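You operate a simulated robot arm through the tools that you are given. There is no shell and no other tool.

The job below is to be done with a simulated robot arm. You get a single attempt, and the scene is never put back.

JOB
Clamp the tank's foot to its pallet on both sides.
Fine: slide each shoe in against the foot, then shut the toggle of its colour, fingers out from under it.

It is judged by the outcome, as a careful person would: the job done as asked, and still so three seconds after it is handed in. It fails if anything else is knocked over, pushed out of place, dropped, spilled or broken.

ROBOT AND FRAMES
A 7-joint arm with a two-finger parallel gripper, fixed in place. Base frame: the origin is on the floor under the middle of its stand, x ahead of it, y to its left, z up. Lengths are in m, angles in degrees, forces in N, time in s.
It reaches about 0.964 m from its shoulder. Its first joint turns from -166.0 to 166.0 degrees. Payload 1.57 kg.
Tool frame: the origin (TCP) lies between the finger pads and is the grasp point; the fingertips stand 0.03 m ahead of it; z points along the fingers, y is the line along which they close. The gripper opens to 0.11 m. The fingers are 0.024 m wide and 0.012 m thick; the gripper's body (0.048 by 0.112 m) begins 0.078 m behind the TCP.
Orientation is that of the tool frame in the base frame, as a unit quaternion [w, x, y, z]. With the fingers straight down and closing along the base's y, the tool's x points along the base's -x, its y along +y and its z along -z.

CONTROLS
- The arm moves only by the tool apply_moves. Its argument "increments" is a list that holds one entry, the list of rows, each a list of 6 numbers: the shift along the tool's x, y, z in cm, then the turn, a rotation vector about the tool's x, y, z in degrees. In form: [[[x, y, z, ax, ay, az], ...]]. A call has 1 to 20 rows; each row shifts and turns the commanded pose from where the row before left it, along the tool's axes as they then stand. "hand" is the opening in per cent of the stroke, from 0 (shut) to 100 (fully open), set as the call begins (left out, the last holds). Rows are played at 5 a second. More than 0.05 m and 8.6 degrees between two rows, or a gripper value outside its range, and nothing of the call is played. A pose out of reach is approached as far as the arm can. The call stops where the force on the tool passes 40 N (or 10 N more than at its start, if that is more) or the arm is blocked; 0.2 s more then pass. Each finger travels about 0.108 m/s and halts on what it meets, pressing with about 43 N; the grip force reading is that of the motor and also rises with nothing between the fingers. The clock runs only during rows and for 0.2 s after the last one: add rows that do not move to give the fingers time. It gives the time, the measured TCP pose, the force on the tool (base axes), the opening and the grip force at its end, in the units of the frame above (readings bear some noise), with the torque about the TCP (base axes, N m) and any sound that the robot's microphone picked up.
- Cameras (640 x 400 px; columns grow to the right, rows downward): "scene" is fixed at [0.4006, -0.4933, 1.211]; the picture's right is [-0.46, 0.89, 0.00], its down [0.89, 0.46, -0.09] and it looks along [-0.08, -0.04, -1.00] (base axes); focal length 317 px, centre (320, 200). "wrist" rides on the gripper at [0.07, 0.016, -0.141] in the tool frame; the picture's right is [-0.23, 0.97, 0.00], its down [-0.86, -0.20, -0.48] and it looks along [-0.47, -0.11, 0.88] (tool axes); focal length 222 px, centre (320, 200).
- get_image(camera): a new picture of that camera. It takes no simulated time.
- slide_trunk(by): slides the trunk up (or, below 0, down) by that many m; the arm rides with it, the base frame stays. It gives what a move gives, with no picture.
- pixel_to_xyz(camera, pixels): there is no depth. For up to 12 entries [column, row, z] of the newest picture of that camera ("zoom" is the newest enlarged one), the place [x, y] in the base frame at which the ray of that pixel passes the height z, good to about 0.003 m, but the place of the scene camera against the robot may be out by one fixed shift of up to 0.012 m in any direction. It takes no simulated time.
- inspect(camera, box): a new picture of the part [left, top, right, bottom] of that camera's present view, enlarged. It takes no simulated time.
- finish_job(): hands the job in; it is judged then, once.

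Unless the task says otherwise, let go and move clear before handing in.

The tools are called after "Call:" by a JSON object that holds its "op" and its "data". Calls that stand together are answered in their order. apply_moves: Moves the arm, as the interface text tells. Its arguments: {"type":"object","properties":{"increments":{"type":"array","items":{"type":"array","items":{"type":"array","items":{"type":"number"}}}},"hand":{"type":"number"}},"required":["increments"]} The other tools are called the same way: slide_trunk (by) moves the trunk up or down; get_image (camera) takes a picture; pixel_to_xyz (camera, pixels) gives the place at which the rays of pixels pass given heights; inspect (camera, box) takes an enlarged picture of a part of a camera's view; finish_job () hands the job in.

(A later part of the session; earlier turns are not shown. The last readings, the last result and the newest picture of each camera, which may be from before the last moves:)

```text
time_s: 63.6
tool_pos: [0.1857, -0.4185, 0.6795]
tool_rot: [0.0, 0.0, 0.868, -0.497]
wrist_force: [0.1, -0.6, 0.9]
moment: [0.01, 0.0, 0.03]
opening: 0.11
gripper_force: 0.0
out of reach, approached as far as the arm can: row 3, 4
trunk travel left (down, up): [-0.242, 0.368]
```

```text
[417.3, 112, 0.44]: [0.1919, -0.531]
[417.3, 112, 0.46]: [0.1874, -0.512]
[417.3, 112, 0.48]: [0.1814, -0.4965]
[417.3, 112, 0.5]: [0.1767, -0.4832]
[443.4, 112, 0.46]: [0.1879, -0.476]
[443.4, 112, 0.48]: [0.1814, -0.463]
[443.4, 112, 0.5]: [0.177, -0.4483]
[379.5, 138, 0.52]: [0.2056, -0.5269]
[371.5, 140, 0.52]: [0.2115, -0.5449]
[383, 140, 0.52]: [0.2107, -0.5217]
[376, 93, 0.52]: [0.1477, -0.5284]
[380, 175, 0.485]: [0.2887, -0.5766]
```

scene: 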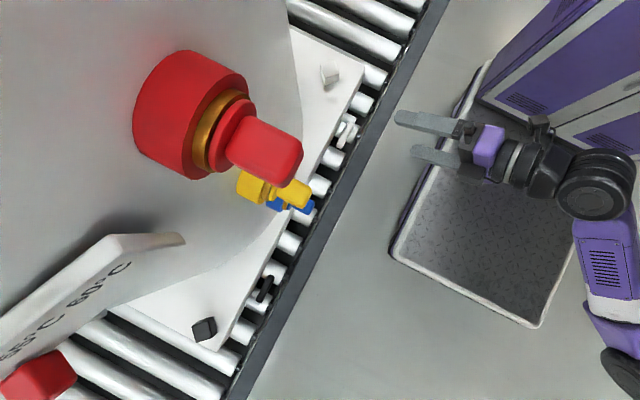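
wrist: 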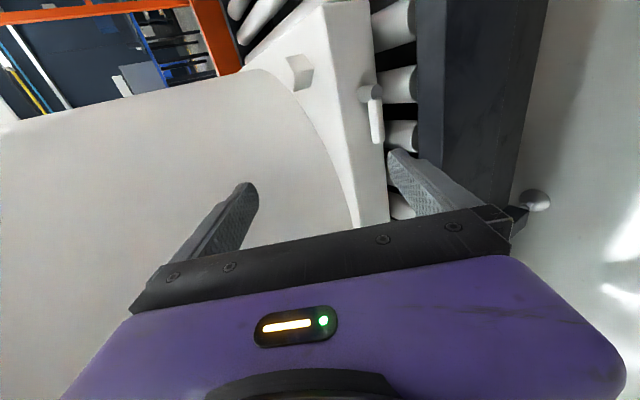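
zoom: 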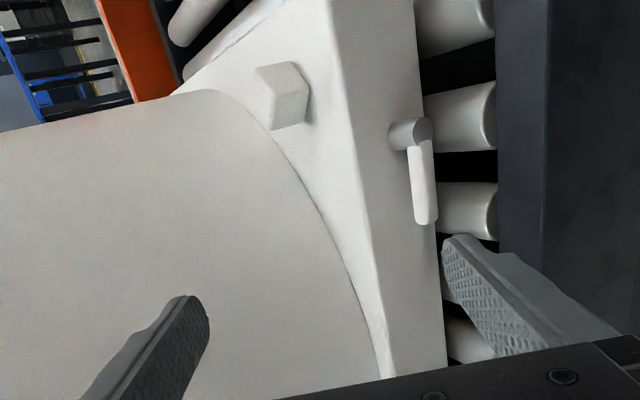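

Call:
{"op": "pixel_to_xyz", "data": {"camera": "wrist", "pixels": [[343.8, 128.5, 0.53], [343.8, 128.5, 0.545], [343.8, 128.5, 0.56], [381.7, 128.5, 0.47], [381.7, 128.5, 0.485], [381.7, 128.5, 0.5], [378.3, 137.5, 0.485], [378.3, 137.5, 0.5], [378.3, 137.5, 0.515], [377, 92.5, 0.485], [377, 92.5, 0.5], [377, 92.5, 0.515]]}}

```text
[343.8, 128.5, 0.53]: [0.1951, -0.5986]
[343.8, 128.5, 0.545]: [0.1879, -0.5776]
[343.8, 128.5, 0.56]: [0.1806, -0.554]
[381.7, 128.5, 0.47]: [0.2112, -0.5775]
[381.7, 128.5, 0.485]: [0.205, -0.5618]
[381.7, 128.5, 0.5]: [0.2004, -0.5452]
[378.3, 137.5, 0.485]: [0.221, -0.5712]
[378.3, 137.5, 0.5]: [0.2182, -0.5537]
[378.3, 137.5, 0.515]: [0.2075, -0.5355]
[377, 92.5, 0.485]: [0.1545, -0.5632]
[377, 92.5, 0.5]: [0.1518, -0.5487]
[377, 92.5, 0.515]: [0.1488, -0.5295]
```

The side view fixes the heights: rail top ≈0.46, pallet 0.478–0.55, hub axis at (x≈0.150, z≈0.506), and the lever running level to x≈0.221 at y≈-0.547. There is a roller gap near x≈0.188 under it. With the hand wide open and tilted as now, I can slip the lower finger under the lever there. First I'll lower to a staging spot outside the rail.

Call:
{"op": "apply_moves", "data": {"increments": [[[-0.06, 1.94, 2.63, 0, 0, 0], [-0.06, 1.94, 2.63, 0, 0, 0], [-0.06, 1.94, 2.63, 0, 0, 0], [0, 0, 0, 0, 0, 0]]], "hand": 100}}

Call:
{"op": "get_image", "data": {"camera": "wrist"}}

Call:
{"op": "get_image", "data": {"camera": "scene"}}

```text
time_s: 64.6
tool_pos: [0.1852, -0.4574, 0.5902]
tool_rot: [0.0, 0.0, 0.868, -0.497]
wrist_force: [0.1, 0.4, 0.8]
moment: [-0.02, -0.03, 0.03]
opening: 0.11
gripper_force: 0.0
trunk travel left (down, up): [-0.242, 0.368]
```

```text
taken
```

wrist: 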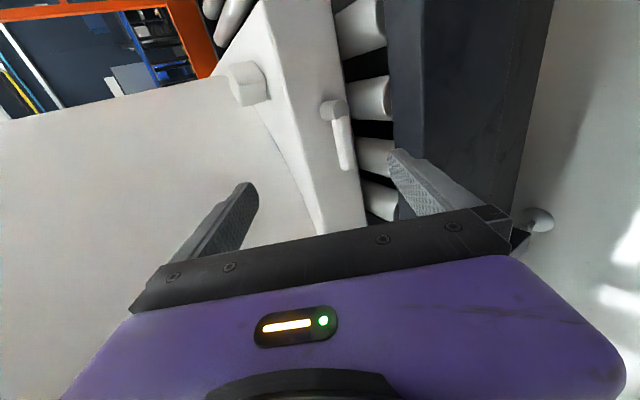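

```text
taken
```

scene: 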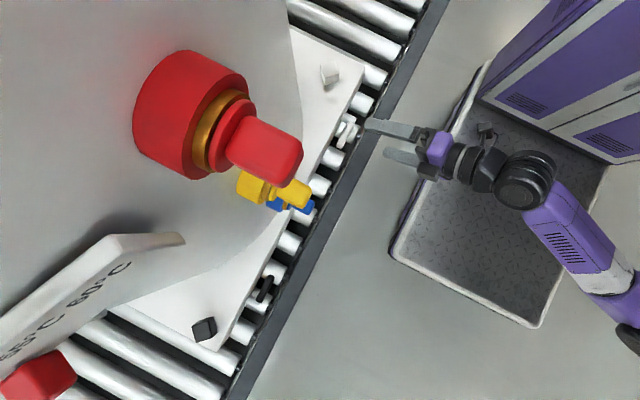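

I'm at the staging pose with the fingers clear of the rail. I'll zoom in to refine the lever's position relative to the lower finger (tip at about (395,155)).

Call:
{"op": "inspect", "data": {"camera": "wrist", "box": [300, 80, 420, 190]}}

Call:
{"op": "inspect", "data": {"camera": "scene", "box": [320, 95, 440, 175]}}

```text
3.64 times, centred on (360, 135) of wrist
```

zoom: 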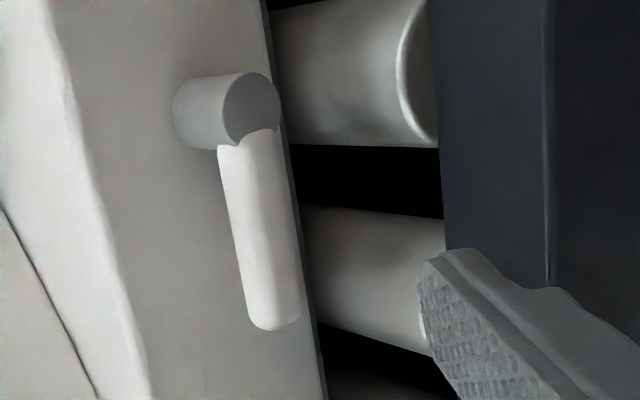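

```text
5.00 times, centred on (380, 135) of scene
```

zoom: 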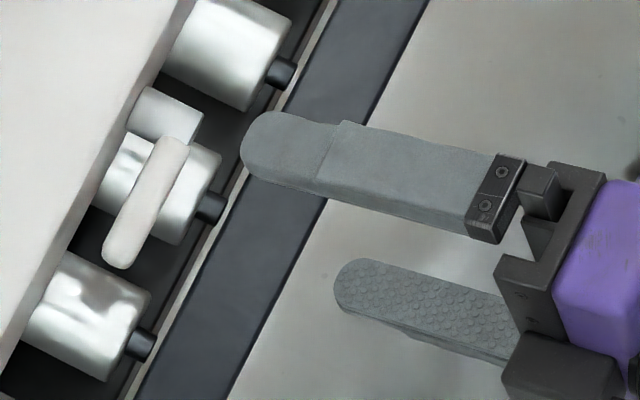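

The model matches the picture to within a pixel or two, so the geometry is trusted. Next I'll drop to z≈0.547 with the lower fingertip just over the rail, check, and then slide in under the lever.

Call:
{"op": "apply_moves", "data": {"increments": [[[0.06, 0.91, 2.72, 0, 0, 0], [0.06, 0.91, 2.72, 0, 0, 0], [0, -0.507, 0.863, 0, 0, 0], [0, -0.507, 0.863, 0, 0, 0], [0, 0, 0, 0, 0, 0]]], "hand": 100}}

Call:
{"op": "get_image", "data": {"camera": "wrist"}}

Call:
{"op": "inspect", "data": {"camera": "wrist", "box": [290, 60, 430, 180]}}

Call:
{"op": "inspect", "data": {"camera": "scene", "box": [310, 95, 430, 175]}}

```text
time_s: 65.8
tool_pos: [0.1867, -0.5137, 0.5469]
tool_rot: [0.0, 0.0, 0.868, -0.496]
wrist_force: [-1.6, 0.9, 0.9]
moment: [0.01, -0.01, 0.0]
opening: 0.1098
gripper_force: 0.0
trunk travel left (down, up): [-0.242, 0.368]
```

```text
taken
```

wrist: 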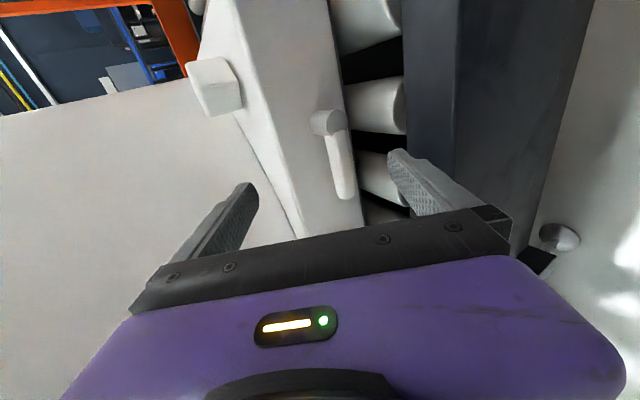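

```text
3.33 times, centred on (360, 120) of wrist
```

zoom: 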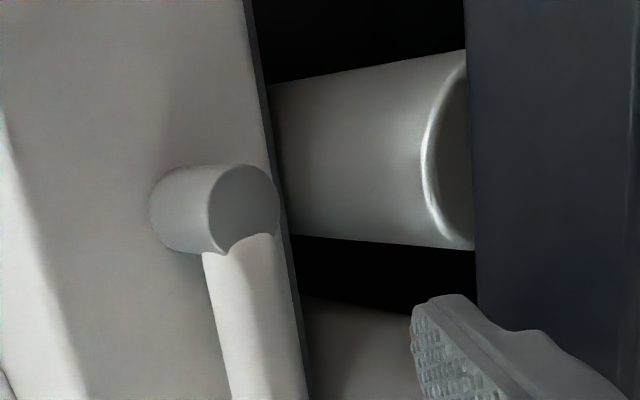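

```text
5.00 times, centred on (370, 135) of scene
```

zoom: 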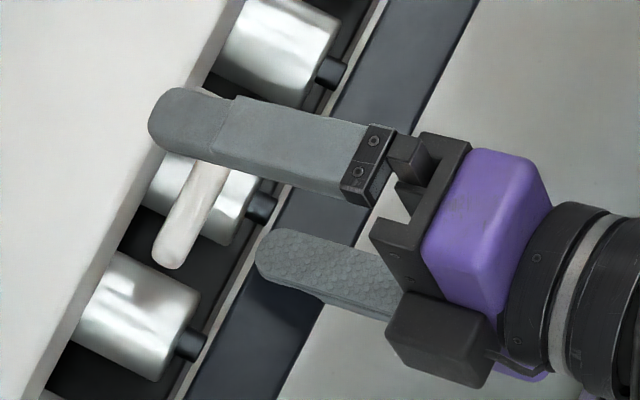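

The scene view shows the lower fingertip (zoom (265,255)) lined up to pass under the lever's middle when moved along -y. I'll slide it in slowly.

Call:
{"op": "apply_moves", "data": {"increments": [[[0.2, -0.254, 0.432, 0, 0, 0], [0, -0.254, 0.432, 0, 0, 0], [0, -0.254, 0.432, 0, 0, 0], [0, -0.254, 0.432, 0, 0, 0], [0, -0.254, 0.432, 0, 0, 0], [0, -0.254, 0.432, 0, 0, 0], [0, -0.254, 0.432, 0, 0, 0], [0, -0.254, 0.432, 0, 0, 0], [0, 0, 0, 0, 0, 0]]], "hand": 100}}

Call:
{"op": "get_image", "data": {"camera": "wrist"}}

Call:
{"op": "inspect", "data": {"camera": "wrist", "box": [300, 100, 440, 200]}}

Call:
{"op": "inspect", "data": {"camera": "scene", "box": [310, 95, 430, 175]}}

```text
time_s: 67.8
tool_pos: [0.1841, -0.5529, 0.5446]
tool_rot: [0.0, -0.001, 0.869, -0.495]
wrist_force: [-0.1, 0.3, -0.2]
moment: [-0.02, -0.04, 0.01]
opening: 0.1099
gripper_force: 0.1
trunk travel left (down, up): [-0.242, 0.368]
```

```text
taken
```

wrist: 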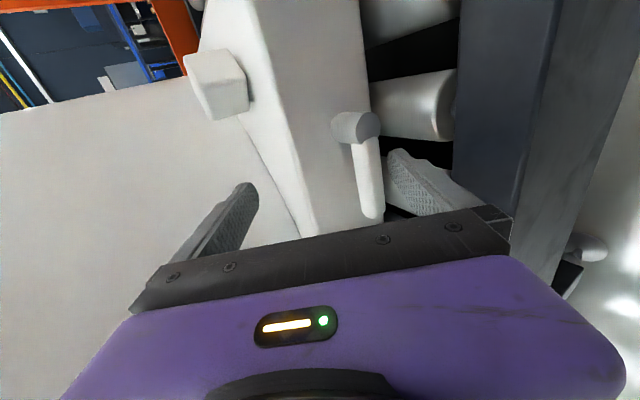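

```text
4.00 times, centred on (370, 150) of wrist
```

zoom: 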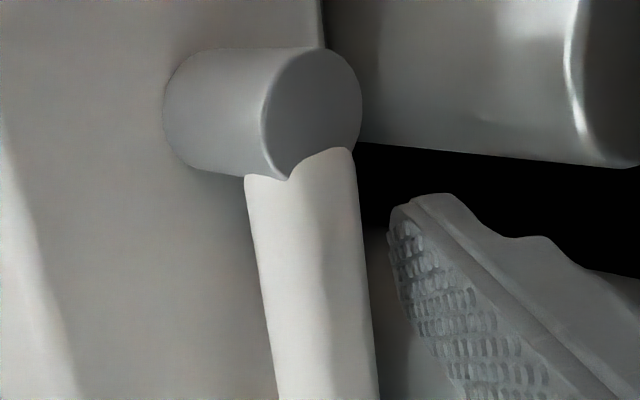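

```text
5.00 times, centred on (370, 135) of scene
```

zoom: 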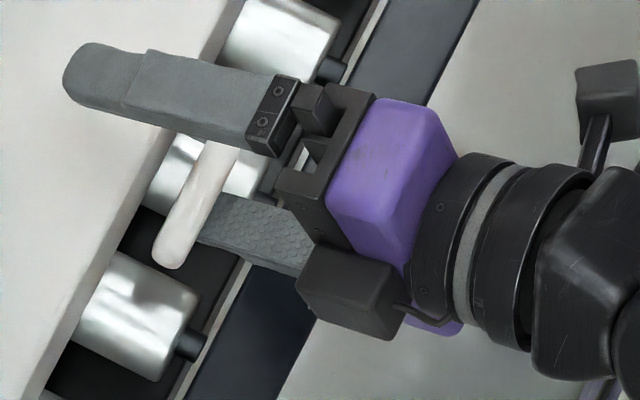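

The scene view shows the lever lying over the lower finger with no force. I'll lift slowly 1 cm and watch the force and lever.

Call:
{"op": "apply_moves", "data": {"increments": [[[0, -0.216, -0.127, 0, 0, 0], [0, -0.216, -0.127, 0, 0, 0], [0, -0.216, -0.127, 0, 0, 0], [0, -0.216, -0.127, 0, 0, 0], [0, -0.216, -0.127, 0, 0, 0], [0, 0, 0, 0, 0, 0]]], "hand": 100}}

Call:
{"op": "inspect", "data": {"camera": "wrist", "box": [300, 100, 440, 200]}}

Call:
{"op": "inspect", "data": {"camera": "scene", "box": [310, 95, 430, 175]}}

```text
time_s: 69.2
tool_pos: [0.185, -0.553, 0.5558]
tool_rot: [0.0, 0.001, 0.868, -0.496]
wrist_force: [2.9, 5.2, -4.6]
moment: [0.13, -0.27, -0.04]
opening: 0.1101
gripper_force: 0.0
trunk travel left (down, up): [-0.242, 0.368]
```

```text
4.00 times, centred on (370, 150) of wrist
```

zoom: 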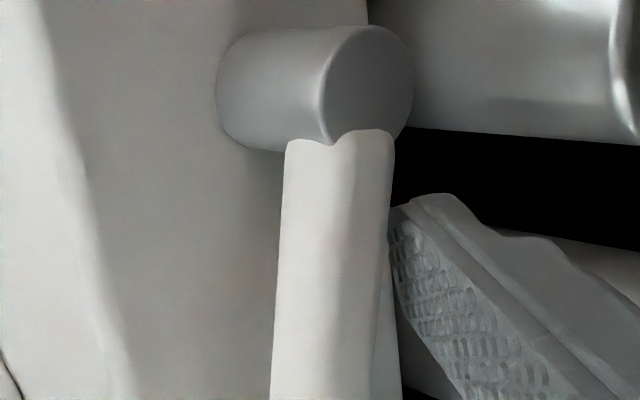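

```text
5.00 times, centred on (370, 135) of scene
```

zoom: 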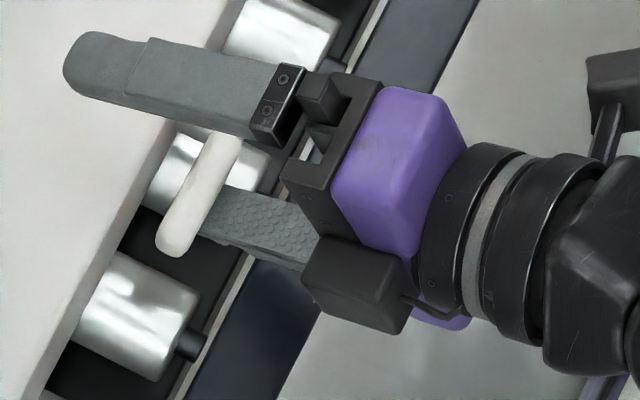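

The lever is rotating upward with only about 7 N, so up is the working direction. I'll follow its arc to about 60° and check.

Call:
{"op": "apply_moves", "data": {"increments": [[[-0.275, -0.345, -0.203, 0, 0, 0], [-0.275, -0.345, -0.203, 0, 0, 0], [-0.275, -0.345, -0.203, 0, 0, 0], [-0.275, -0.345, -0.203, 0, 0, 0], [0.125, -0.345, -0.203, 0, 0, 0], [0.25, -0.345, -0.203, 0, 0, 0], [0, 0, 0, 0, 0, 0]]], "hand": 100}}

Call:
{"op": "get_image", "data": {"camera": "wrist"}}

Call:
{"op": "inspect", "data": {"camera": "scene", "box": [310, 95, 430, 175]}}

```text
time_s: 70.8
tool_pos: [0.1918, -0.5529, 0.5813]
tool_rot: [0.0, 0.0, 0.868, -0.496]
wrist_force: [0.5, 0.1, -0.5]
moment: [0.03, -0.04, -0.01]
opening: 0.1099
gripper_force: 0.1
trunk travel left (down, up): [-0.242, 0.368]
```

```text
taken
```

wrist: 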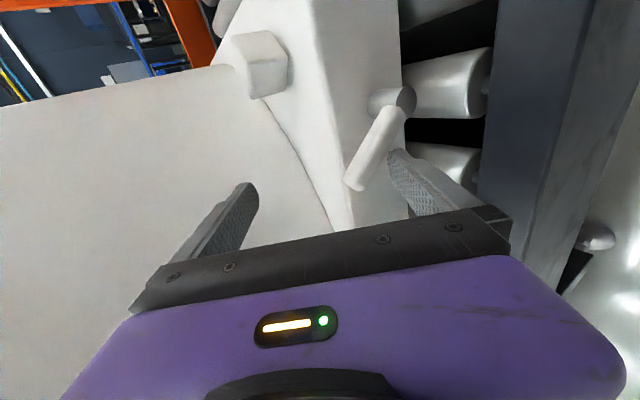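

```text
5.00 times, centred on (370, 135) of scene
```

zoom: 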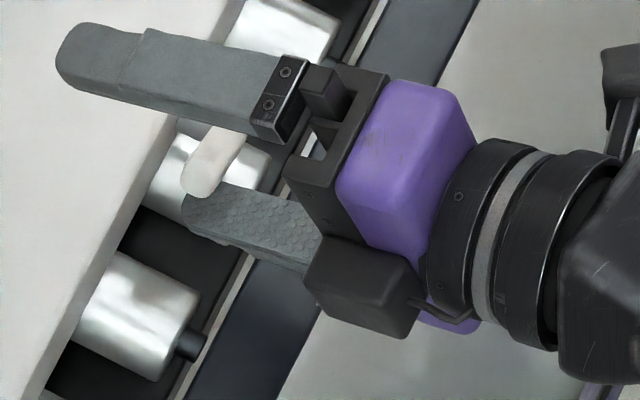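

The lever stands at about 45° and stays there with no load on the finger. I'll continue over toward vertical.

Call:
{"op": "apply_moves", "data": {"increments": [[[0.3, -0.345, -0.203, 0, 0, 0], [0.4, -0.276, -0.162, 0, 0, 0], [0.45, -0.276, -0.162, 0, 0, 0], [0.45, -0.2, -0.117, 0, 0, 0], [0.45, -0.15, -0.088, 0, 0, 0], [0, 0, 0, 0, 0, 0]]], "hand": 100}}

Call:
{"op": "get_image", "data": {"camera": "wrist"}}

Call:
{"op": "inspect", "data": {"camera": "scene", "box": [310, 95, 430, 175]}}

```text
time_s: 72.2
tool_pos: [0.1759, -0.5545, 0.5937]
tool_rot: [0.004, -0.003, 0.869, -0.494]
wrist_force: [27.7, 9.0, -12.2]
moment: [0.04, -1.71, -0.51]
opening: 0.1104
gripper_force: 0.0
trunk travel left (down, up): [-0.242, 0.368]
```

```text
taken
```

wrist: 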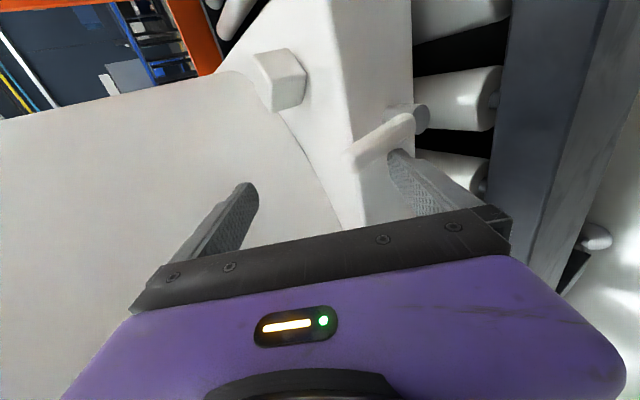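

```text
5.00 times, centred on (370, 135) of scene
```

zoom: 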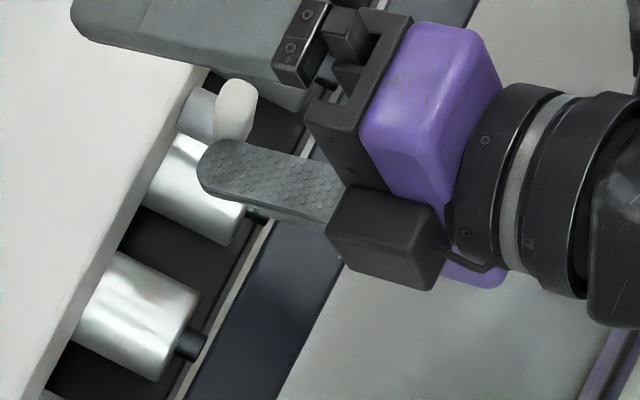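

The finger now meets firm resistance (about 28 N along +x) with the lever near upright. I'll look closely before pushing any more.

Call:
{"op": "inspect", "data": {"camera": "wrist", "box": [330, 80, 470, 200]}}

Call:
{"op": "inspect", "data": {"camera": "scene", "box": [320, 105, 380, 155]}}

```text
3.33 times, centred on (400, 140) of wrist
```

zoom: 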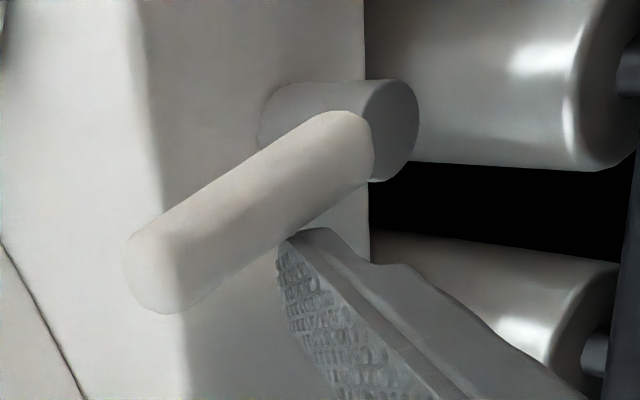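

```text
8.00 times, centred on (350, 130) of scene
```

zoom: 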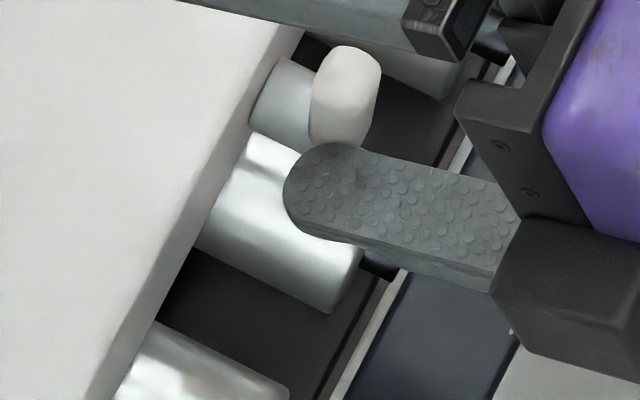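

The lever is about 83° up and resisting at mid-length. I'll back off, move the finger higher on the lever for better leverage, and push gently to find out if there is a positive end position.

Call:
{"op": "apply_moves", "data": {"increments": [[[-0.8, 0, 0, 0, 0, 0], [0, -0.863, -0.507, 0, 0, 0], [0, -0.863, -0.507, 0, 0, 0], [0, 0, 0, 0, 0, 0]]], "hand": 100}}

Call:
{"op": "inspect", "data": {"camera": "wrist", "box": [330, 80, 470, 200]}}

Call:
{"op": "inspect", "data": {"camera": "scene", "box": [320, 105, 380, 155]}}

```text
time_s: 73.2
tool_pos: [0.1792, -0.5539, 0.6151]
tool_rot: [0.0, -0.001, 0.868, -0.496]
wrist_force: [18.5, 1.1, -10.8]
moment: [-0.08, -1.21, -0.32]
opening: 0.1099
gripper_force: 0.1
trunk travel left (down, up): [-0.242, 0.368]
```

```text
3.33 times, centred on (400, 140) of wrist
```

zoom: 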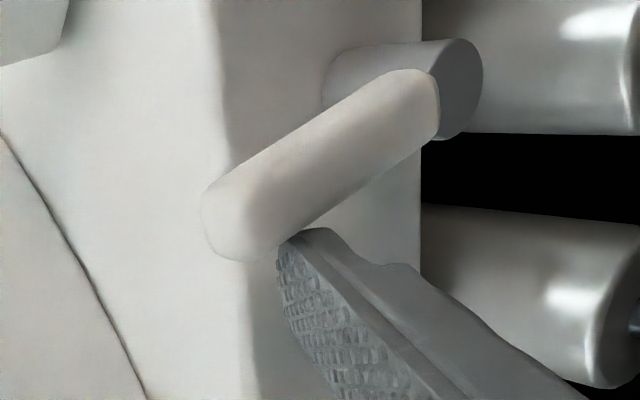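

```text
8.00 times, centred on (350, 130) of scene
```

zoom: 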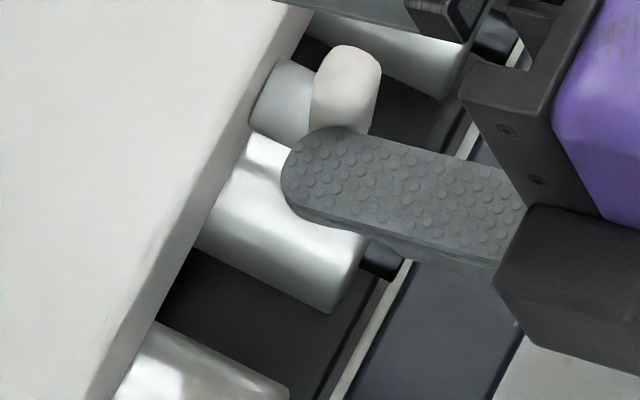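

The torque on the lever is about the same at both contact heights, so this looks like its end of travel (around 80°). I'll back the finger off and see whether the lever stays up or returns.

Call:
{"op": "apply_moves", "data": {"increments": [[[-0.5, 0, 0, 0, 0, 0], [-1.0, 0, 0, 0, 0, 0], [-1.0, 0, 0, 0, 0, 0], [0, 0, 0, 0, 0, 0]]], "hand": 100}}

Call:
{"op": "inspect", "data": {"camera": "wrist", "box": [310, 60, 470, 200]}}

Call:
{"op": "inspect", "data": {"camera": "scene", "box": [310, 95, 390, 165]}}

```text
time_s: 74.2
tool_pos: [0.203, -0.5551, 0.6163]
tool_rot: [0.0, 0.001, 0.868, -0.497]
wrist_force: [-0.8, -0.1, 0.0]
moment: [-0.02, -0.01, 0.0]
opening: 0.1101
gripper_force: 0.0
trunk travel left (down, up): [-0.242, 0.368]
```

```text
2.86 times, centred on (390, 130) of wrist
```

zoom: 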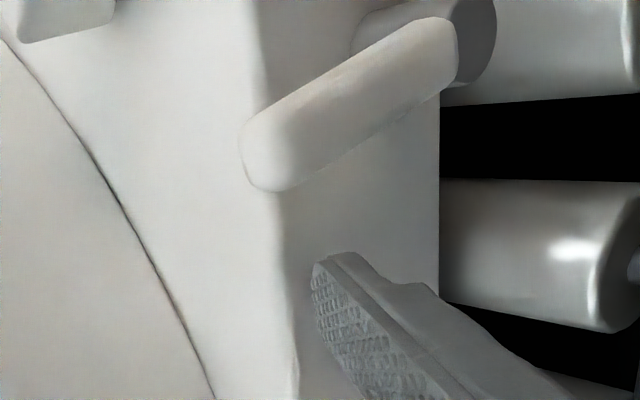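

```text
5.71 times, centred on (350, 130) of scene
```

zoom: 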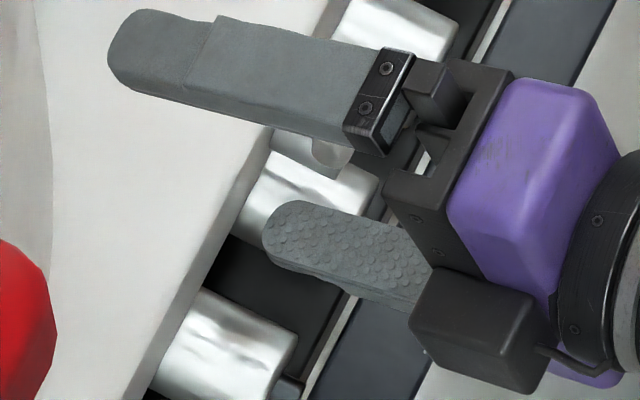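

The lever stays up by itself. A useful test now is whether the shoe can slide further in with the lever raised. I'll retreat, go upright and return behind the shoe.

Call:
{"op": "apply_moves", "data": {"increments": [[[0, 2.03, -3.45, 0, 0, 0], [0, 2.03, -3.45, 0, 0, 0], [0, -3.45, -2.03, 0, 0, 0], [0, -3.45, -2.03, 0, 0, 0], [0, 0, 0, -8.5, 0, 0], [0, 0, 0, -8.5, 0, 0], [0, 0, 0, -8.5, 0, 0], [0, 0, 0, -8.5, 0, 0], [0, 0, 0, -8.5, 0, 0], [0, 0, 0, -8.5, 0, 0], [0, 0, 0, -8.5, 0, 0], [0, 0, 0, 0, 0, 7.5], [0, 0, 0, 0, 0, 7.5], [0, 0, 0, 0, 0, 7.5], [0, 0, 0, 0, 0, 7.5], [0, 0, 0, 0, 0, 7.5], [0, 0, 0, 0, 0, 7.5], [0, 0, 0, 0, 0, 0]]], "hand": 100}}

Call:
{"op": "get_image", "data": {"camera": "scene"}}

```text
time_s: 78.0
tool_pos: [0.2036, -0.4728, 0.6957]
tool_rot: [0.0, 0.384, 0.923, 0.0]
wrist_force: [0.0, 0.1, -0.3]
moment: [0.0, -0.01, -0.02]
opening: 0.11
gripper_force: 0.0
trunk travel left (down, up): [-0.242, 0.368]
```

```text
taken
```

scene: 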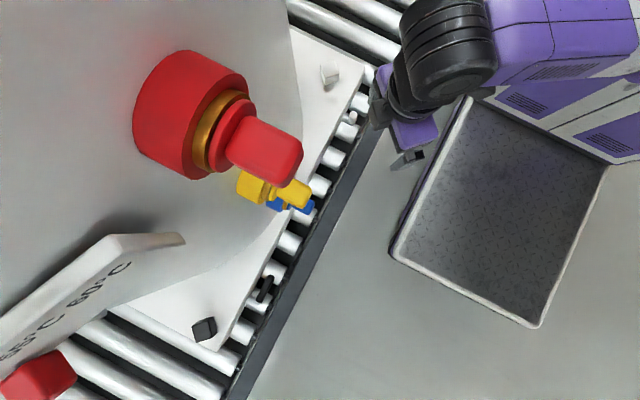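

I'll move over the corner behind the shoe, close the hand and tilt it outward as before.

Call:
{"op": "apply_moves", "data": {"increments": [[[2.07, -4.08, 0, 0, 0, 0], [2.07, -4.08, 0, 0, 0, 0], [2.07, -4.08, 0, 0, 0, 0], [2.07, -4.08, 0, 0, 0, 0], [0, 0, 0, 0, -8.4, 0], [0, 0, 0, 0, -8.4, 0], [0, 0, 0, 0, -8.4, 0], [0, 0, 0, 0, 0, 0]]], "hand": 0}}

```text
time_s: 79.8
tool_pos: [0.0293, -0.5311, 0.6956]
tool_rot: [0.202, 0.374, 0.901, -0.084]
wrist_force: [0.8, 0.8, -0.4]
moment: [0.0, 0.01, -0.01]
opening: 0.0001
gripper_force: 21.0
trunk travel left (down, up): [-0.242, 0.368]
```

Call:
{"op": "apply_moves", "data": {"increments": [[[-0.52, -0.67, 3.75, 0, 0, 0], [-0.52, -0.67, 3.75, 0, 0, 0], [-0.52, -0.67, 3.74, 0, 0, 0], [0, 0, 0, 0, 0, 0]]], "hand": 0}}

Call:
{"op": "inspect", "data": {"camera": "scene", "box": [290, 30, 380, 150]}}

```text
time_s: 80.8
tool_pos: [0.0593, -0.5924, 0.6011]
tool_rot: [0.202, 0.373, 0.902, -0.083]
wrist_force: [1.0, -0.8, -0.1]
moment: [-0.04, 0.03, 0.0]
opening: 0.0
gripper_force: 21.3
trunk travel left (down, up): [-0.242, 0.368]
```

```text
3.33 times, centred on (335, 90) of scene
```

zoom: 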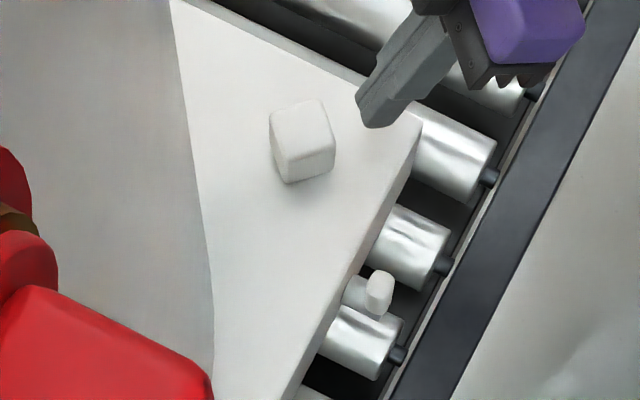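

The lever is still raised, and the finger is about 1.7 cm behind the shoe. I'll push in slowly to see if it goes past the old stop.

Call:
{"op": "apply_moves", "data": {"increments": [[[-0.6, 0, 0.283, 0, 0, 0], [-0.6, 0, 0.283, 0, 0, 0], [-0.226, 0, 0.107, 0, 0, 0], [-0.226, 0, 0.107, 0, 0, 0], [-0.226, 0, 0.107, 0, 0, 0], [-0.226, 0, 0.107, 0, 0, 0], [-0.226, 0, 0.107, 0, 0, 0], [-0.226, 0, 0.107, 0, 0, 0], [-0.226, 0, 0.107, 0, 0, 0], [-0.226, 0, 0.107, 0, 0, 0], [-0.226, 0, 0.107, 0, 0, 0]]], "hand": 0}}

Call:
{"op": "inspect", "data": {"camera": "scene", "box": [290, 30, 380, 150]}}

```text
time_s: 82.5
tool_pos: [0.071, -0.6037, 0.6004]
tool_rot: [0.197, 0.377, 0.901, -0.082]
wrist_force: [-5.7, 8.1, 3.8]
moment: [0.12, 0.01, 0.1]
opening: 0.0002
gripper_force: 21.2
trunk travel left (down, up): [-0.242, 0.368]
stopped in row 8: the force on the tool passed its limit at 43 N (the readings are from after the stop); the commanded pose is now the measured one
```

```text
3.33 times, centred on (335, 90) of scene
```

zoom: 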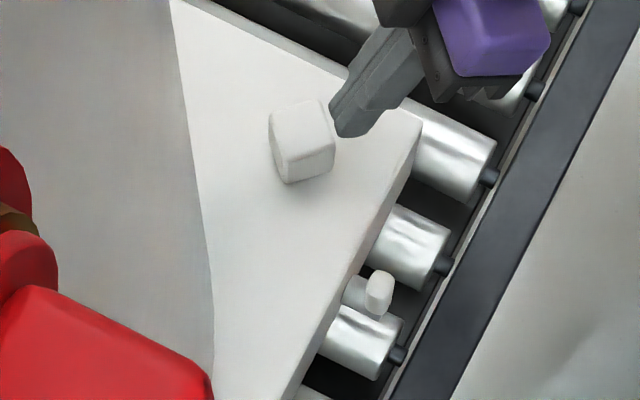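

It stops at exactly the same place (outer face at the same coordinate within 1 mm) with the lever up or down, so 30 mm is the shoe's full inward travel. The white shoe is seated and the white lever stands at its other end position. Before deciding what "shut" is, I'll go to the black side, first testing which way its lever can move. I'll retreat and re-orient.

Call:
{"op": "apply_moves", "data": {"increments": [[[2.7, 0, -1.28, 0, 0, 0], [-1.42, 0, -3.0, 0, 0, 0], [-1.42, 0, -3.0, 0, 0, 0], [-1.42, 0, -3.0, 0, 0, 0], [0, 0, 0, 0, 8.27, 0], [0, 0, 0, 0, 8.27, 0], [0, 0, 0, 0, 8.27, 0], [0, 0, 0, 0, 0, -8.49], [0, 0, 0, 0, 0, -8.49], [0, 0, 0, 0, 0, -8.49], [0, 0, 0, 0, 0, -8.49], [0, 0, 0, 0, 0, -8.49], [0, 0, 0, 0, 0, 0]]], "hand": 0}}

Call:
{"op": "get_image", "data": {"camera": "wrist"}}

Call:
{"op": "inspect", "data": {"camera": "scene", "box": [290, 30, 390, 150]}}

```text
time_s: 85.3
tool_pos: [0.0526, -0.5841, 0.7003]
tool_rot: [0.0, 0.024, 1.0, 0.0]
wrist_force: [0.0, 0.0, -0.3]
moment: [-0.01, -0.01, -0.02]
opening: 0.0
gripper_force: 21.5
trunk travel left (down, up): [-0.242, 0.368]
```

```text
taken
```

wrist: 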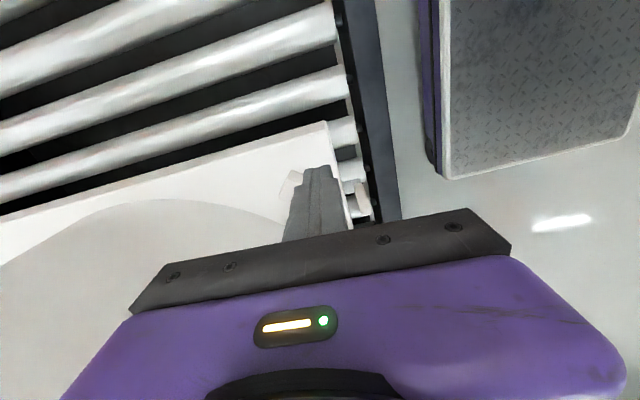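

```text
3.33 times, centred on (340, 90) of scene
```

zoom: 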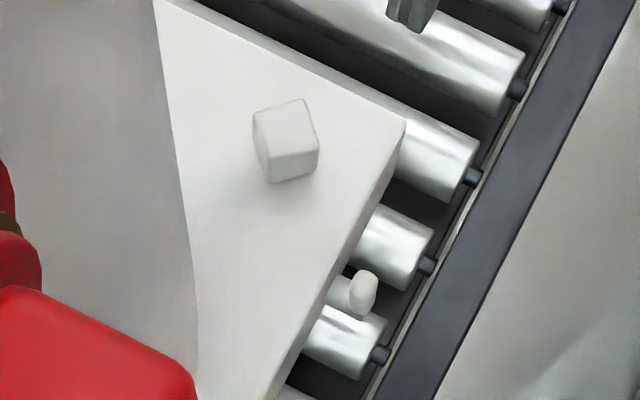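

The white lever remains up. I'll move the arm clear of the valves (y≈-0.35) and travel along +x to the black side.

Call:
{"op": "apply_moves", "data": {"increments": [[[0, 4.8, 0, 0, 0, -2.75], [0, 4.8, 0, 0, 0, 0], [0, 4.8, 0, 0, 0, 0], [0, 4.8, 0, 0, 0, 0], [0, 4.3, 0, 0, 0, 0], [-4.8, 0, 0, 0, 0, 0], [-4.8, 0, 0, 0, 0, 0], [-4.8, 0, 0, 0, 0, 0], [-4.8, 0, 0, 0, 0, 0], [-4.8, 0, 0, 0, 0, 0], [-4.8, 0, 0, 0, 0, 0], [-4.8, 0, 0, 0, 0, 0], [-4.8, 0, 0, 0, 0, 0], [-4.8, 0, 0, 0, 0, 0], [-4.8, 0, 0, 0, 0, 0], [0, 0, 0, 0, 0, 0]]], "hand": 100}}

Call:
{"op": "get_image", "data": {"camera": "scene"}}

Call:
{"op": "get_image", "data": {"camera": "wrist"}}

```text
time_s: 88.7
tool_pos: [0.5358, -0.348, 0.7016]
tool_rot: [0.0, 0.002, 1.0, 0.0]
wrist_force: [-0.4, 0.0, 0.6]
moment: [0.02, -0.04, 0.02]
opening: 0.1103
gripper_force: 0.1
trunk travel left (down, up): [-0.242, 0.368]
```

```text
taken
```

scene: 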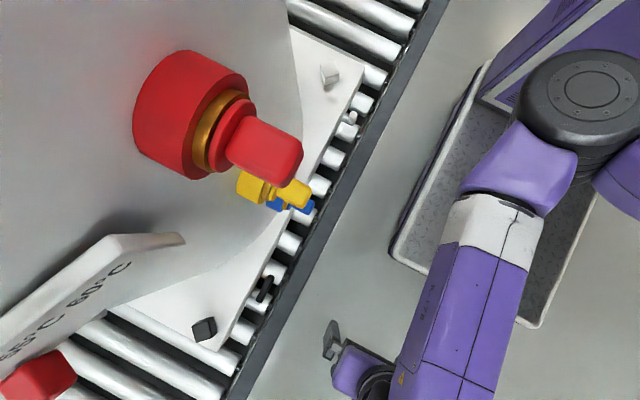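

```text
taken
```

wrist: 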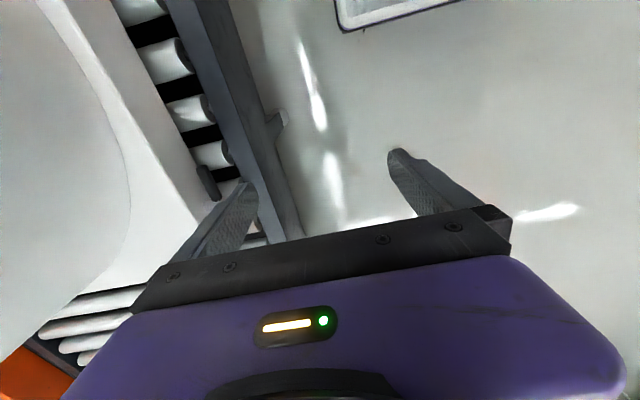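

I'm on the black side, clear of everything. I'll tilt the hand (fingers pointing toward the pallet, 30° down) for a side view of the black toggle and shoe.

Call:
{"op": "apply_moves", "data": {"increments": [[[0, 0, 0, 8.5, 0, 0], [0, 0, 0, 8.5, 0, 0], [0, 0, 0, 8.5, 0, 0], [0, 0, 0, 8.5, 0, 0], [0, 0, 0, 8.5, 0, 0], [0, 0, 0, 8.5, 0, 0], [0, 0, 0, 8.5, 0, 0], [0, 0, 0, 0, 0, 0]]], "hand": 100}}

Call:
{"op": "get_image", "data": {"camera": "wrist"}}

Call:
{"op": "get_image", "data": {"camera": "scene"}}

```text
time_s: 90.5
tool_pos: [0.5347, -0.3506, 0.6992]
tool_rot: [-0.001, 0.001, 0.868, -0.496]
wrist_force: [-0.1, 0.1, -0.8]
moment: [0.0, 0.0, 0.01]
opening: 0.1101
gripper_force: 0.1
trunk travel left (down, up): [-0.242, 0.368]
```

```text
taken
```

wrist: 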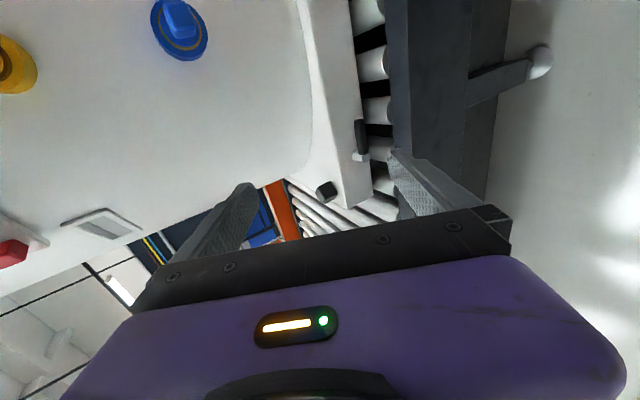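

```text
taken
```

scene: 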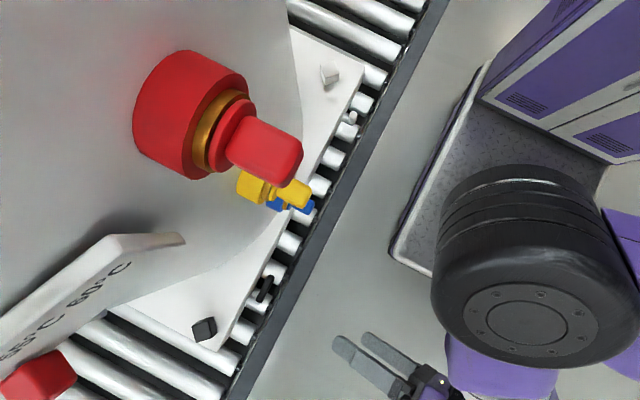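

Call:
{"op": "inspect", "data": {"camera": "wrist", "box": [290, 90, 420, 215]}}

Call:
{"op": "inspect", "data": {"camera": "wrist", "box": [335, 105, 395, 175]}}

```text
3.20 times, centred on (355, 152) of wrist
```

zoom: 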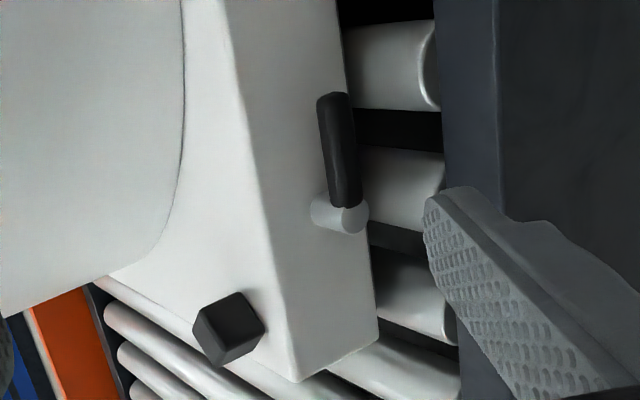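

```text
5.71 times, centred on (365, 140) of wrist
```

zoom: 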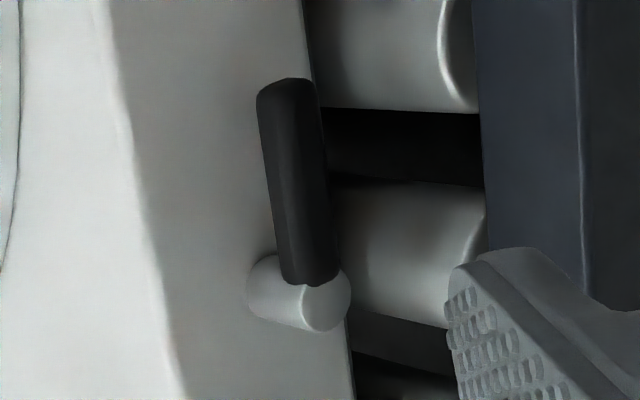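

The mirror geometry checks out within a pixel: black hub at x≈0.610, tip at x≈0.539, y≈-0.547, z≈0.505. I'll do a gentle test with the fingers closed, resting the fingertip on top of the black lever's tip to see whether it can move down at all. First I'll go above it.

Call:
{"op": "apply_moves", "data": {"increments": [[[-0.4, 0.24, 4.32, 0, 0, 0], [-0.4, 0.24, 4.32, 0, 0, 0], [-0.4, 0.24, 4.32, 0, 0, 0], [-0.4, 0.24, 4.32, 0, 0, 0], [-0.4, 0.24, 4.32, 0, 0, 0], [0, 0, 0, 0, 0, 0]]], "hand": 0}}

Call:
{"op": "get_image", "data": {"camera": "wrist"}}

Call:
{"op": "inspect", "data": {"camera": "scene", "box": [220, 250, 320, 340]}}

```text
time_s: 91.9
tool_pos: [0.5531, -0.5284, 0.5788]
tool_rot: [0.0, 0.001, 0.869, -0.495]
wrist_force: [0.0, 0.6, -0.1]
moment: [-0.01, 0.02, 0.01]
opening: 0.0001
gripper_force: 20.9
trunk travel left (down, up): [-0.242, 0.368]
```

```text
taken
```

wrist: 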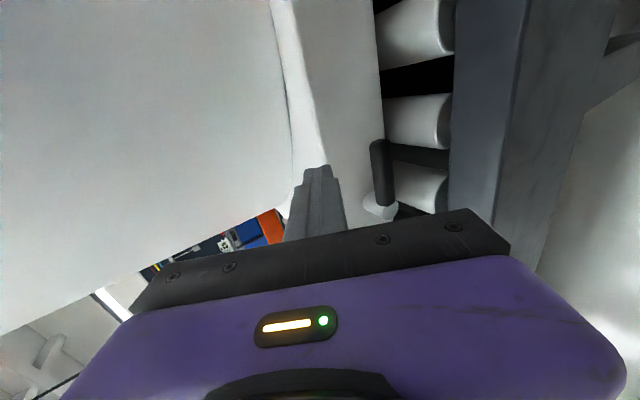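

```text
4.44 times, centred on (270, 295) of scene
```

zoom: 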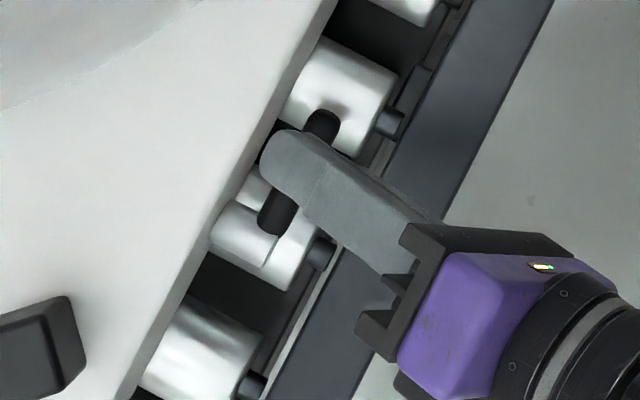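

The fingertip is above the lever near its tip. I'll come down to just above it, then in 1 mm steps.

Call:
{"op": "apply_moves", "data": {"increments": [[[0, 0.862, 0.507, 0, 0, 0], [0, 0.862, 0.507, 0, 0, 0], [0, 0.862, 0.507, 0, 0, 0], [0, 0.0862, 0.0507, 0, 0, 0], [0, 0.0862, 0.0507, 0, 0, 0], [0, 0.0862, 0.0507, 0, 0, 0], [0, 0.0862, 0.0507, 0, 0, 0], [0, 0.0862, 0.0507, 0, 0, 0], [0, 0.0862, 0.0507, 0, 0, 0], [0, 0.0862, 0.0507, 0, 0, 0], [0, 0.0862, 0.0507, 0, 0, 0], [0, 0.0862, 0.0507, 0, 0, 0], [0, 0.0862, 0.0507, 0, 0, 0]]], "hand": 0}}

```text
time_s: 94.7
tool_pos: [0.5552, -0.5298, 0.5391]
tool_rot: [-0.001, 0.001, 0.869, -0.495]
wrist_force: [0.3, -0.1, -1.2]
moment: [0.0, 0.0, 0.02]
opening: 0.0
gripper_force: 21.3
trunk travel left (down, up): [-0.242, 0.368]
```

Call:
{"op": "apply_moves", "data": {"increments": [[[0, 0.0862, 0.0507, 0, 0, 0], [0, 0.0862, 0.0507, 0, 0, 0], [0, 0.0862, 0.0507, 0, 0, 0], [0, 0.0862, 0.0507, 0, 0, 0], [0, 0.0862, 0.0507, 0, 0, 0], [0, 0, 0, 0, 0, 0]]], "hand": 0}}

Call:
{"op": "inspect", "data": {"camera": "wrist", "box": [290, 110, 440, 230]}}

```text
time_s: 96.1
tool_pos: [0.5546, -0.5305, 0.538]
tool_rot: [0.001, 0.0, 0.867, -0.498]
wrist_force: [-1.4, 10.7, 26.0]
moment: [-0.27, -0.1, -0.06]
opening: 0.0003
gripper_force: 21.3
trunk travel left (down, up): [-0.242, 0.368]
```

```text
3.33 times, centred on (365, 170) of wrist
```

zoom: 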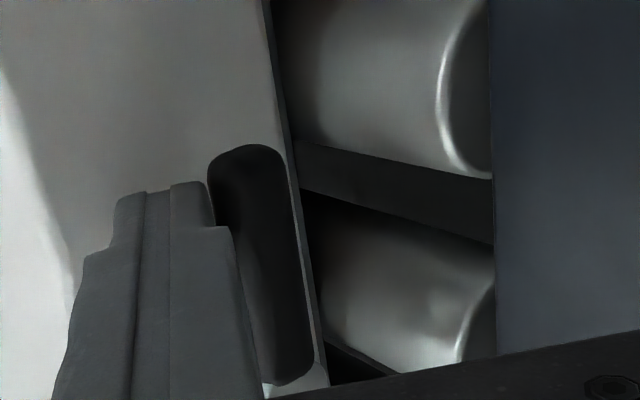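

The lever does not go below level (26 N at the tip with no motion), so the levers start at one end of their travel and swing up about 80° to the other, which must be "shut". Now the black shoe: I'll lift off, retreat and swing the hand so the fingers point along the shoe's outer face.

Call:
{"op": "apply_moves", "data": {"increments": [[[0, -2.59, -1.52, 0, 0, 0], [0, -2.59, -1.52, 0, 0, 0], [0, 1.69, -2.87, 0, 0, 0], [0, 1.69, -2.87, 0, 0, 0], [0, 1.69, -2.87, 0, 0, 0], [0, 0, 0, 0, -6.9, -4.06], [0, 0, 0, 0, -6.9, -4.06], [0, 0, 0, 0, -6.9, -4.06], [0, 0, 0, 0, -6.9, -4.06], [0, 0, 0, 0, -6.9, -4.06], [0, 0, 0, 0, -6.9, -4.06], [0, 0, 0, 7.7, 0, 0], [0, 0, 0, 7.7, 0, 0], [0, 0, 0, 0, 0, 0]]], "hand": 0}}

Call:
{"op": "get_image", "data": {"camera": "scene"}}

Call:
{"op": "get_image", "data": {"camera": "wrist"}}

```text
time_s: 99.1
tool_pos: [0.5548, -0.4288, 0.5956]
tool_rot: [0.247, -0.323, 0.726, -0.555]
wrist_force: [-0.2, 1.4, -0.3]
moment: [0.0, 0.01, -0.01]
opening: 0.0
gripper_force: 21.2
trunk travel left (down, up): [-0.242, 0.368]
```

```text
taken
```

scene: 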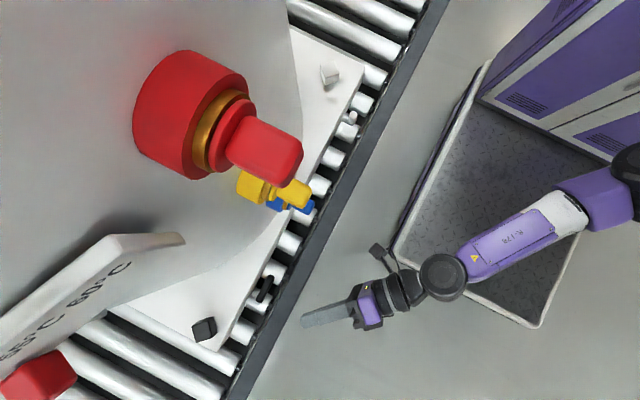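

```text
taken
```

wrist: 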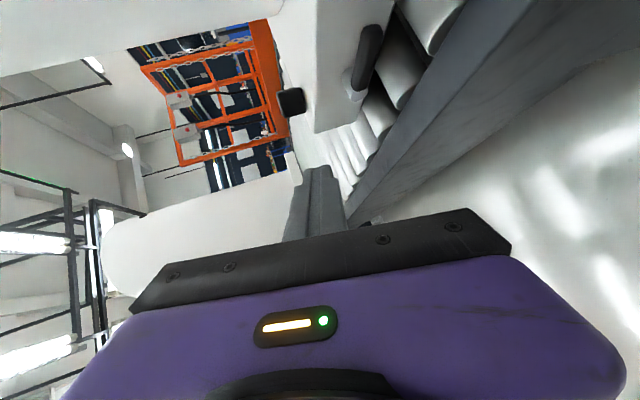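

The orientation is as designed (fingers along (0.72,-0.65), 15° down, tool +x toward the tank). I'll extend along the fingers toward the outer side of the black shoe in two stages.

Call:
{"op": "apply_moves", "data": {"increments": [[[0.03, -0.85, 3.93, 0, 0, 0], [0.03, -0.85, 3.93, 0, 0, 0], [0.03, -0.85, 3.93, 0, 0, 0], [0, 0, 0, 0, 0, 0]]], "hand": 0}}

Call:
{"op": "get_image", "data": {"camera": "wrist"}}

Call:
{"op": "get_image", "data": {"camera": "scene"}}

```text
time_s: 100.1
tool_pos: [0.6415, -0.5121, 0.5884]
tool_rot: [0.248, -0.323, 0.725, -0.555]
wrist_force: [1.3, 1.0, 0.4]
moment: [-0.01, 0.01, -0.04]
opening: 0.0
gripper_force: 21.4
trunk travel left (down, up): [-0.242, 0.368]
```

```text
taken
```

wrist: 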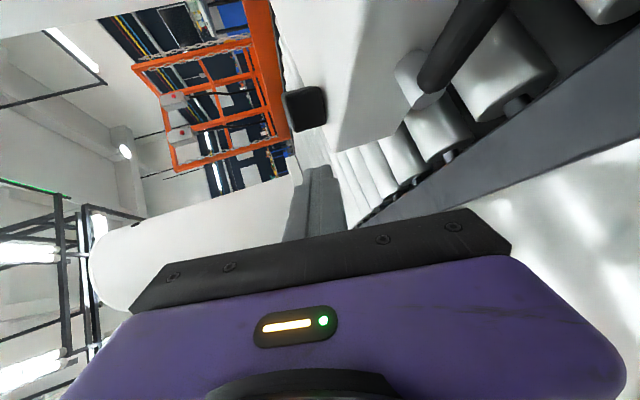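

```text
taken
```

scene: 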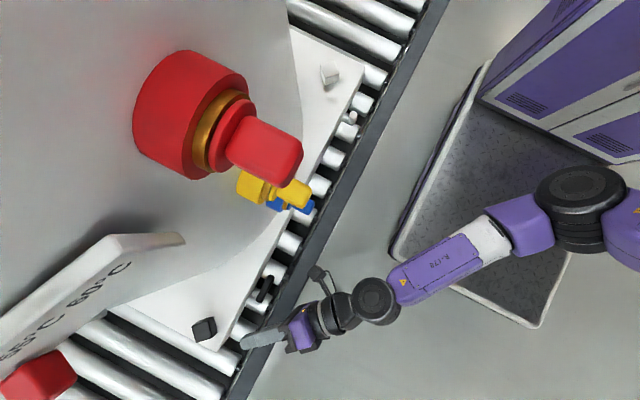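

The finger is heading just outside the black shoe as planned. I'll continue the last 8 cm.

Call:
{"op": "apply_moves", "data": {"increments": [[[-0.12, -0.88, 2.0, 0, 0, 0], [-0.12, -0.4, 2.0, 0, 0, 0], [0, -0.4, 2.0, 0, 0, 0], [0, 0, 1.85, 0, 0, 0], [0, 0, 0, 0, 0, 0]]], "hand": 0}}

Call:
{"op": "get_image", "data": {"camera": "wrist"}}

Call:
{"op": "inspect", "data": {"camera": "scene", "box": [170, 290, 270, 380]}}

```text
time_s: 101.3
tool_pos: [0.7054, -0.5645, 0.5835]
tool_rot: [0.247, -0.323, 0.726, -0.555]
wrist_force: [0.0, 0.3, 0.5]
moment: [0.0, -0.03, -0.01]
opening: 0.0001
gripper_force: 21.1
trunk travel left (down, up): [-0.242, 0.368]
```

```text
taken
```

wrist: 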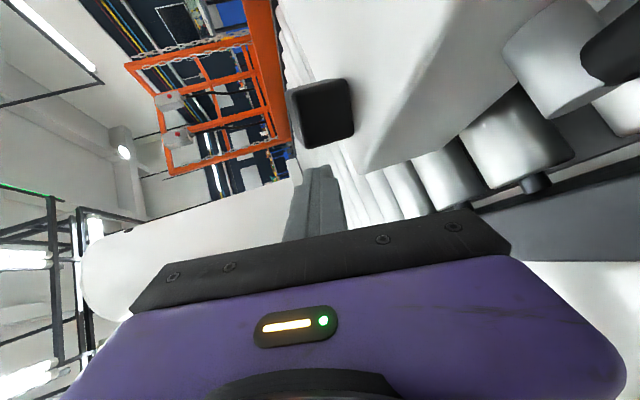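

```text
4.44 times, centred on (220, 335) of scene
```

zoom: 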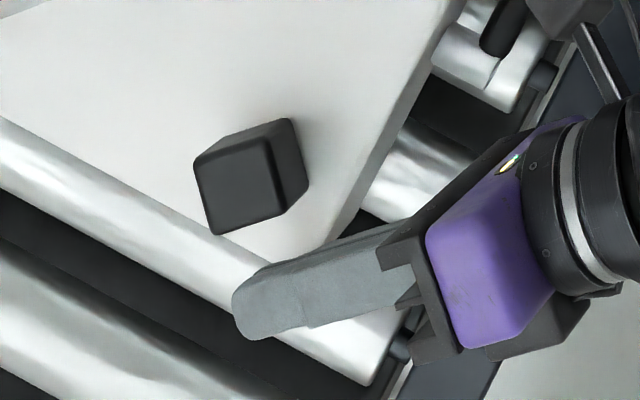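

The finger lies alongside the black shoe's outer face about 2 cm off. I'll push slowly toward the tank.

Call:
{"op": "apply_moves", "data": {"increments": [[[0.5, 0, -0.025, 0, 0, 0], [0.5, 0, -0.025, 0, 0, 0], [0.5, 0, -0.025, 0, 0, 0], [0.35, 0, -0.02, 0, 0, 0], [0.25, 0, -0.0125, 0, 0, 0], [0.25, 0, -0.0125, 0, 0, 0], [0.25, 0, -0.0125, 0, 0, 0], [0.25, 0, -0.0125, 0, 0, 0], [0.25, 0, -0.0125, 0, 0, 0], [0.25, 0, -0.0125, 0, 0, 0], [0.25, 0, -0.0125, 0, 0, 0], [0.25, 0, -0.0125, 0, 0, 0], [0.25, 0, -0.0125, 0, 0, 0], [0.25, 0, -0.0125, 0, 0, 0]]], "hand": 0}}

Call:
{"op": "inspect", "data": {"camera": "scene", "box": [170, 290, 270, 380]}}

Call:
{"op": "get_image", "data": {"camera": "wrist"}}

```text
time_s: 104.3
tool_pos: [0.6738, -0.5944, 0.585]
tool_rot: [0.248, -0.322, 0.725, -0.556]
wrist_force: [0.8, -0.6, -0.1]
moment: [0.0, -0.02, 0.02]
opening: 0.0
gripper_force: 21.1
trunk travel left (down, up): [-0.242, 0.368]
```

```text
4.44 times, centred on (220, 335) of scene
```

zoom: 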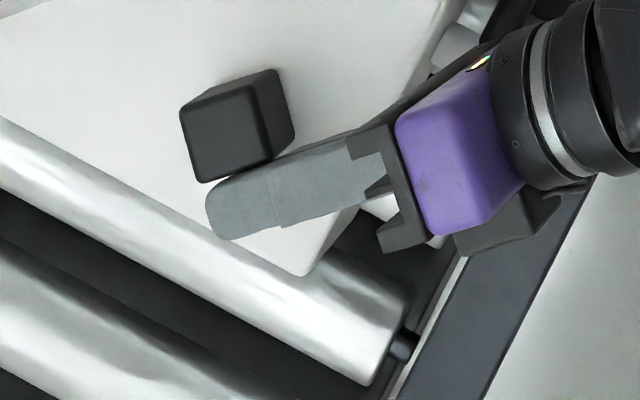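

```text
taken
```

wrist: 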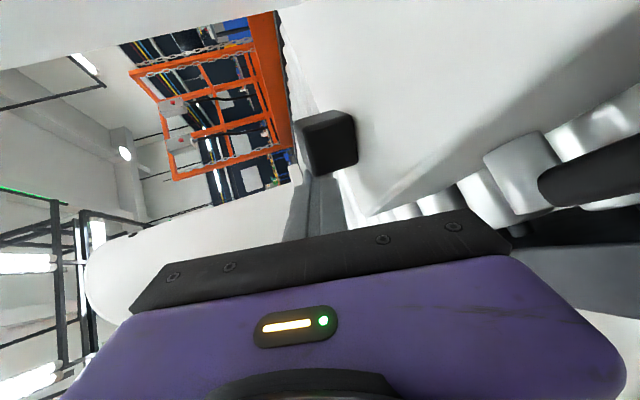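

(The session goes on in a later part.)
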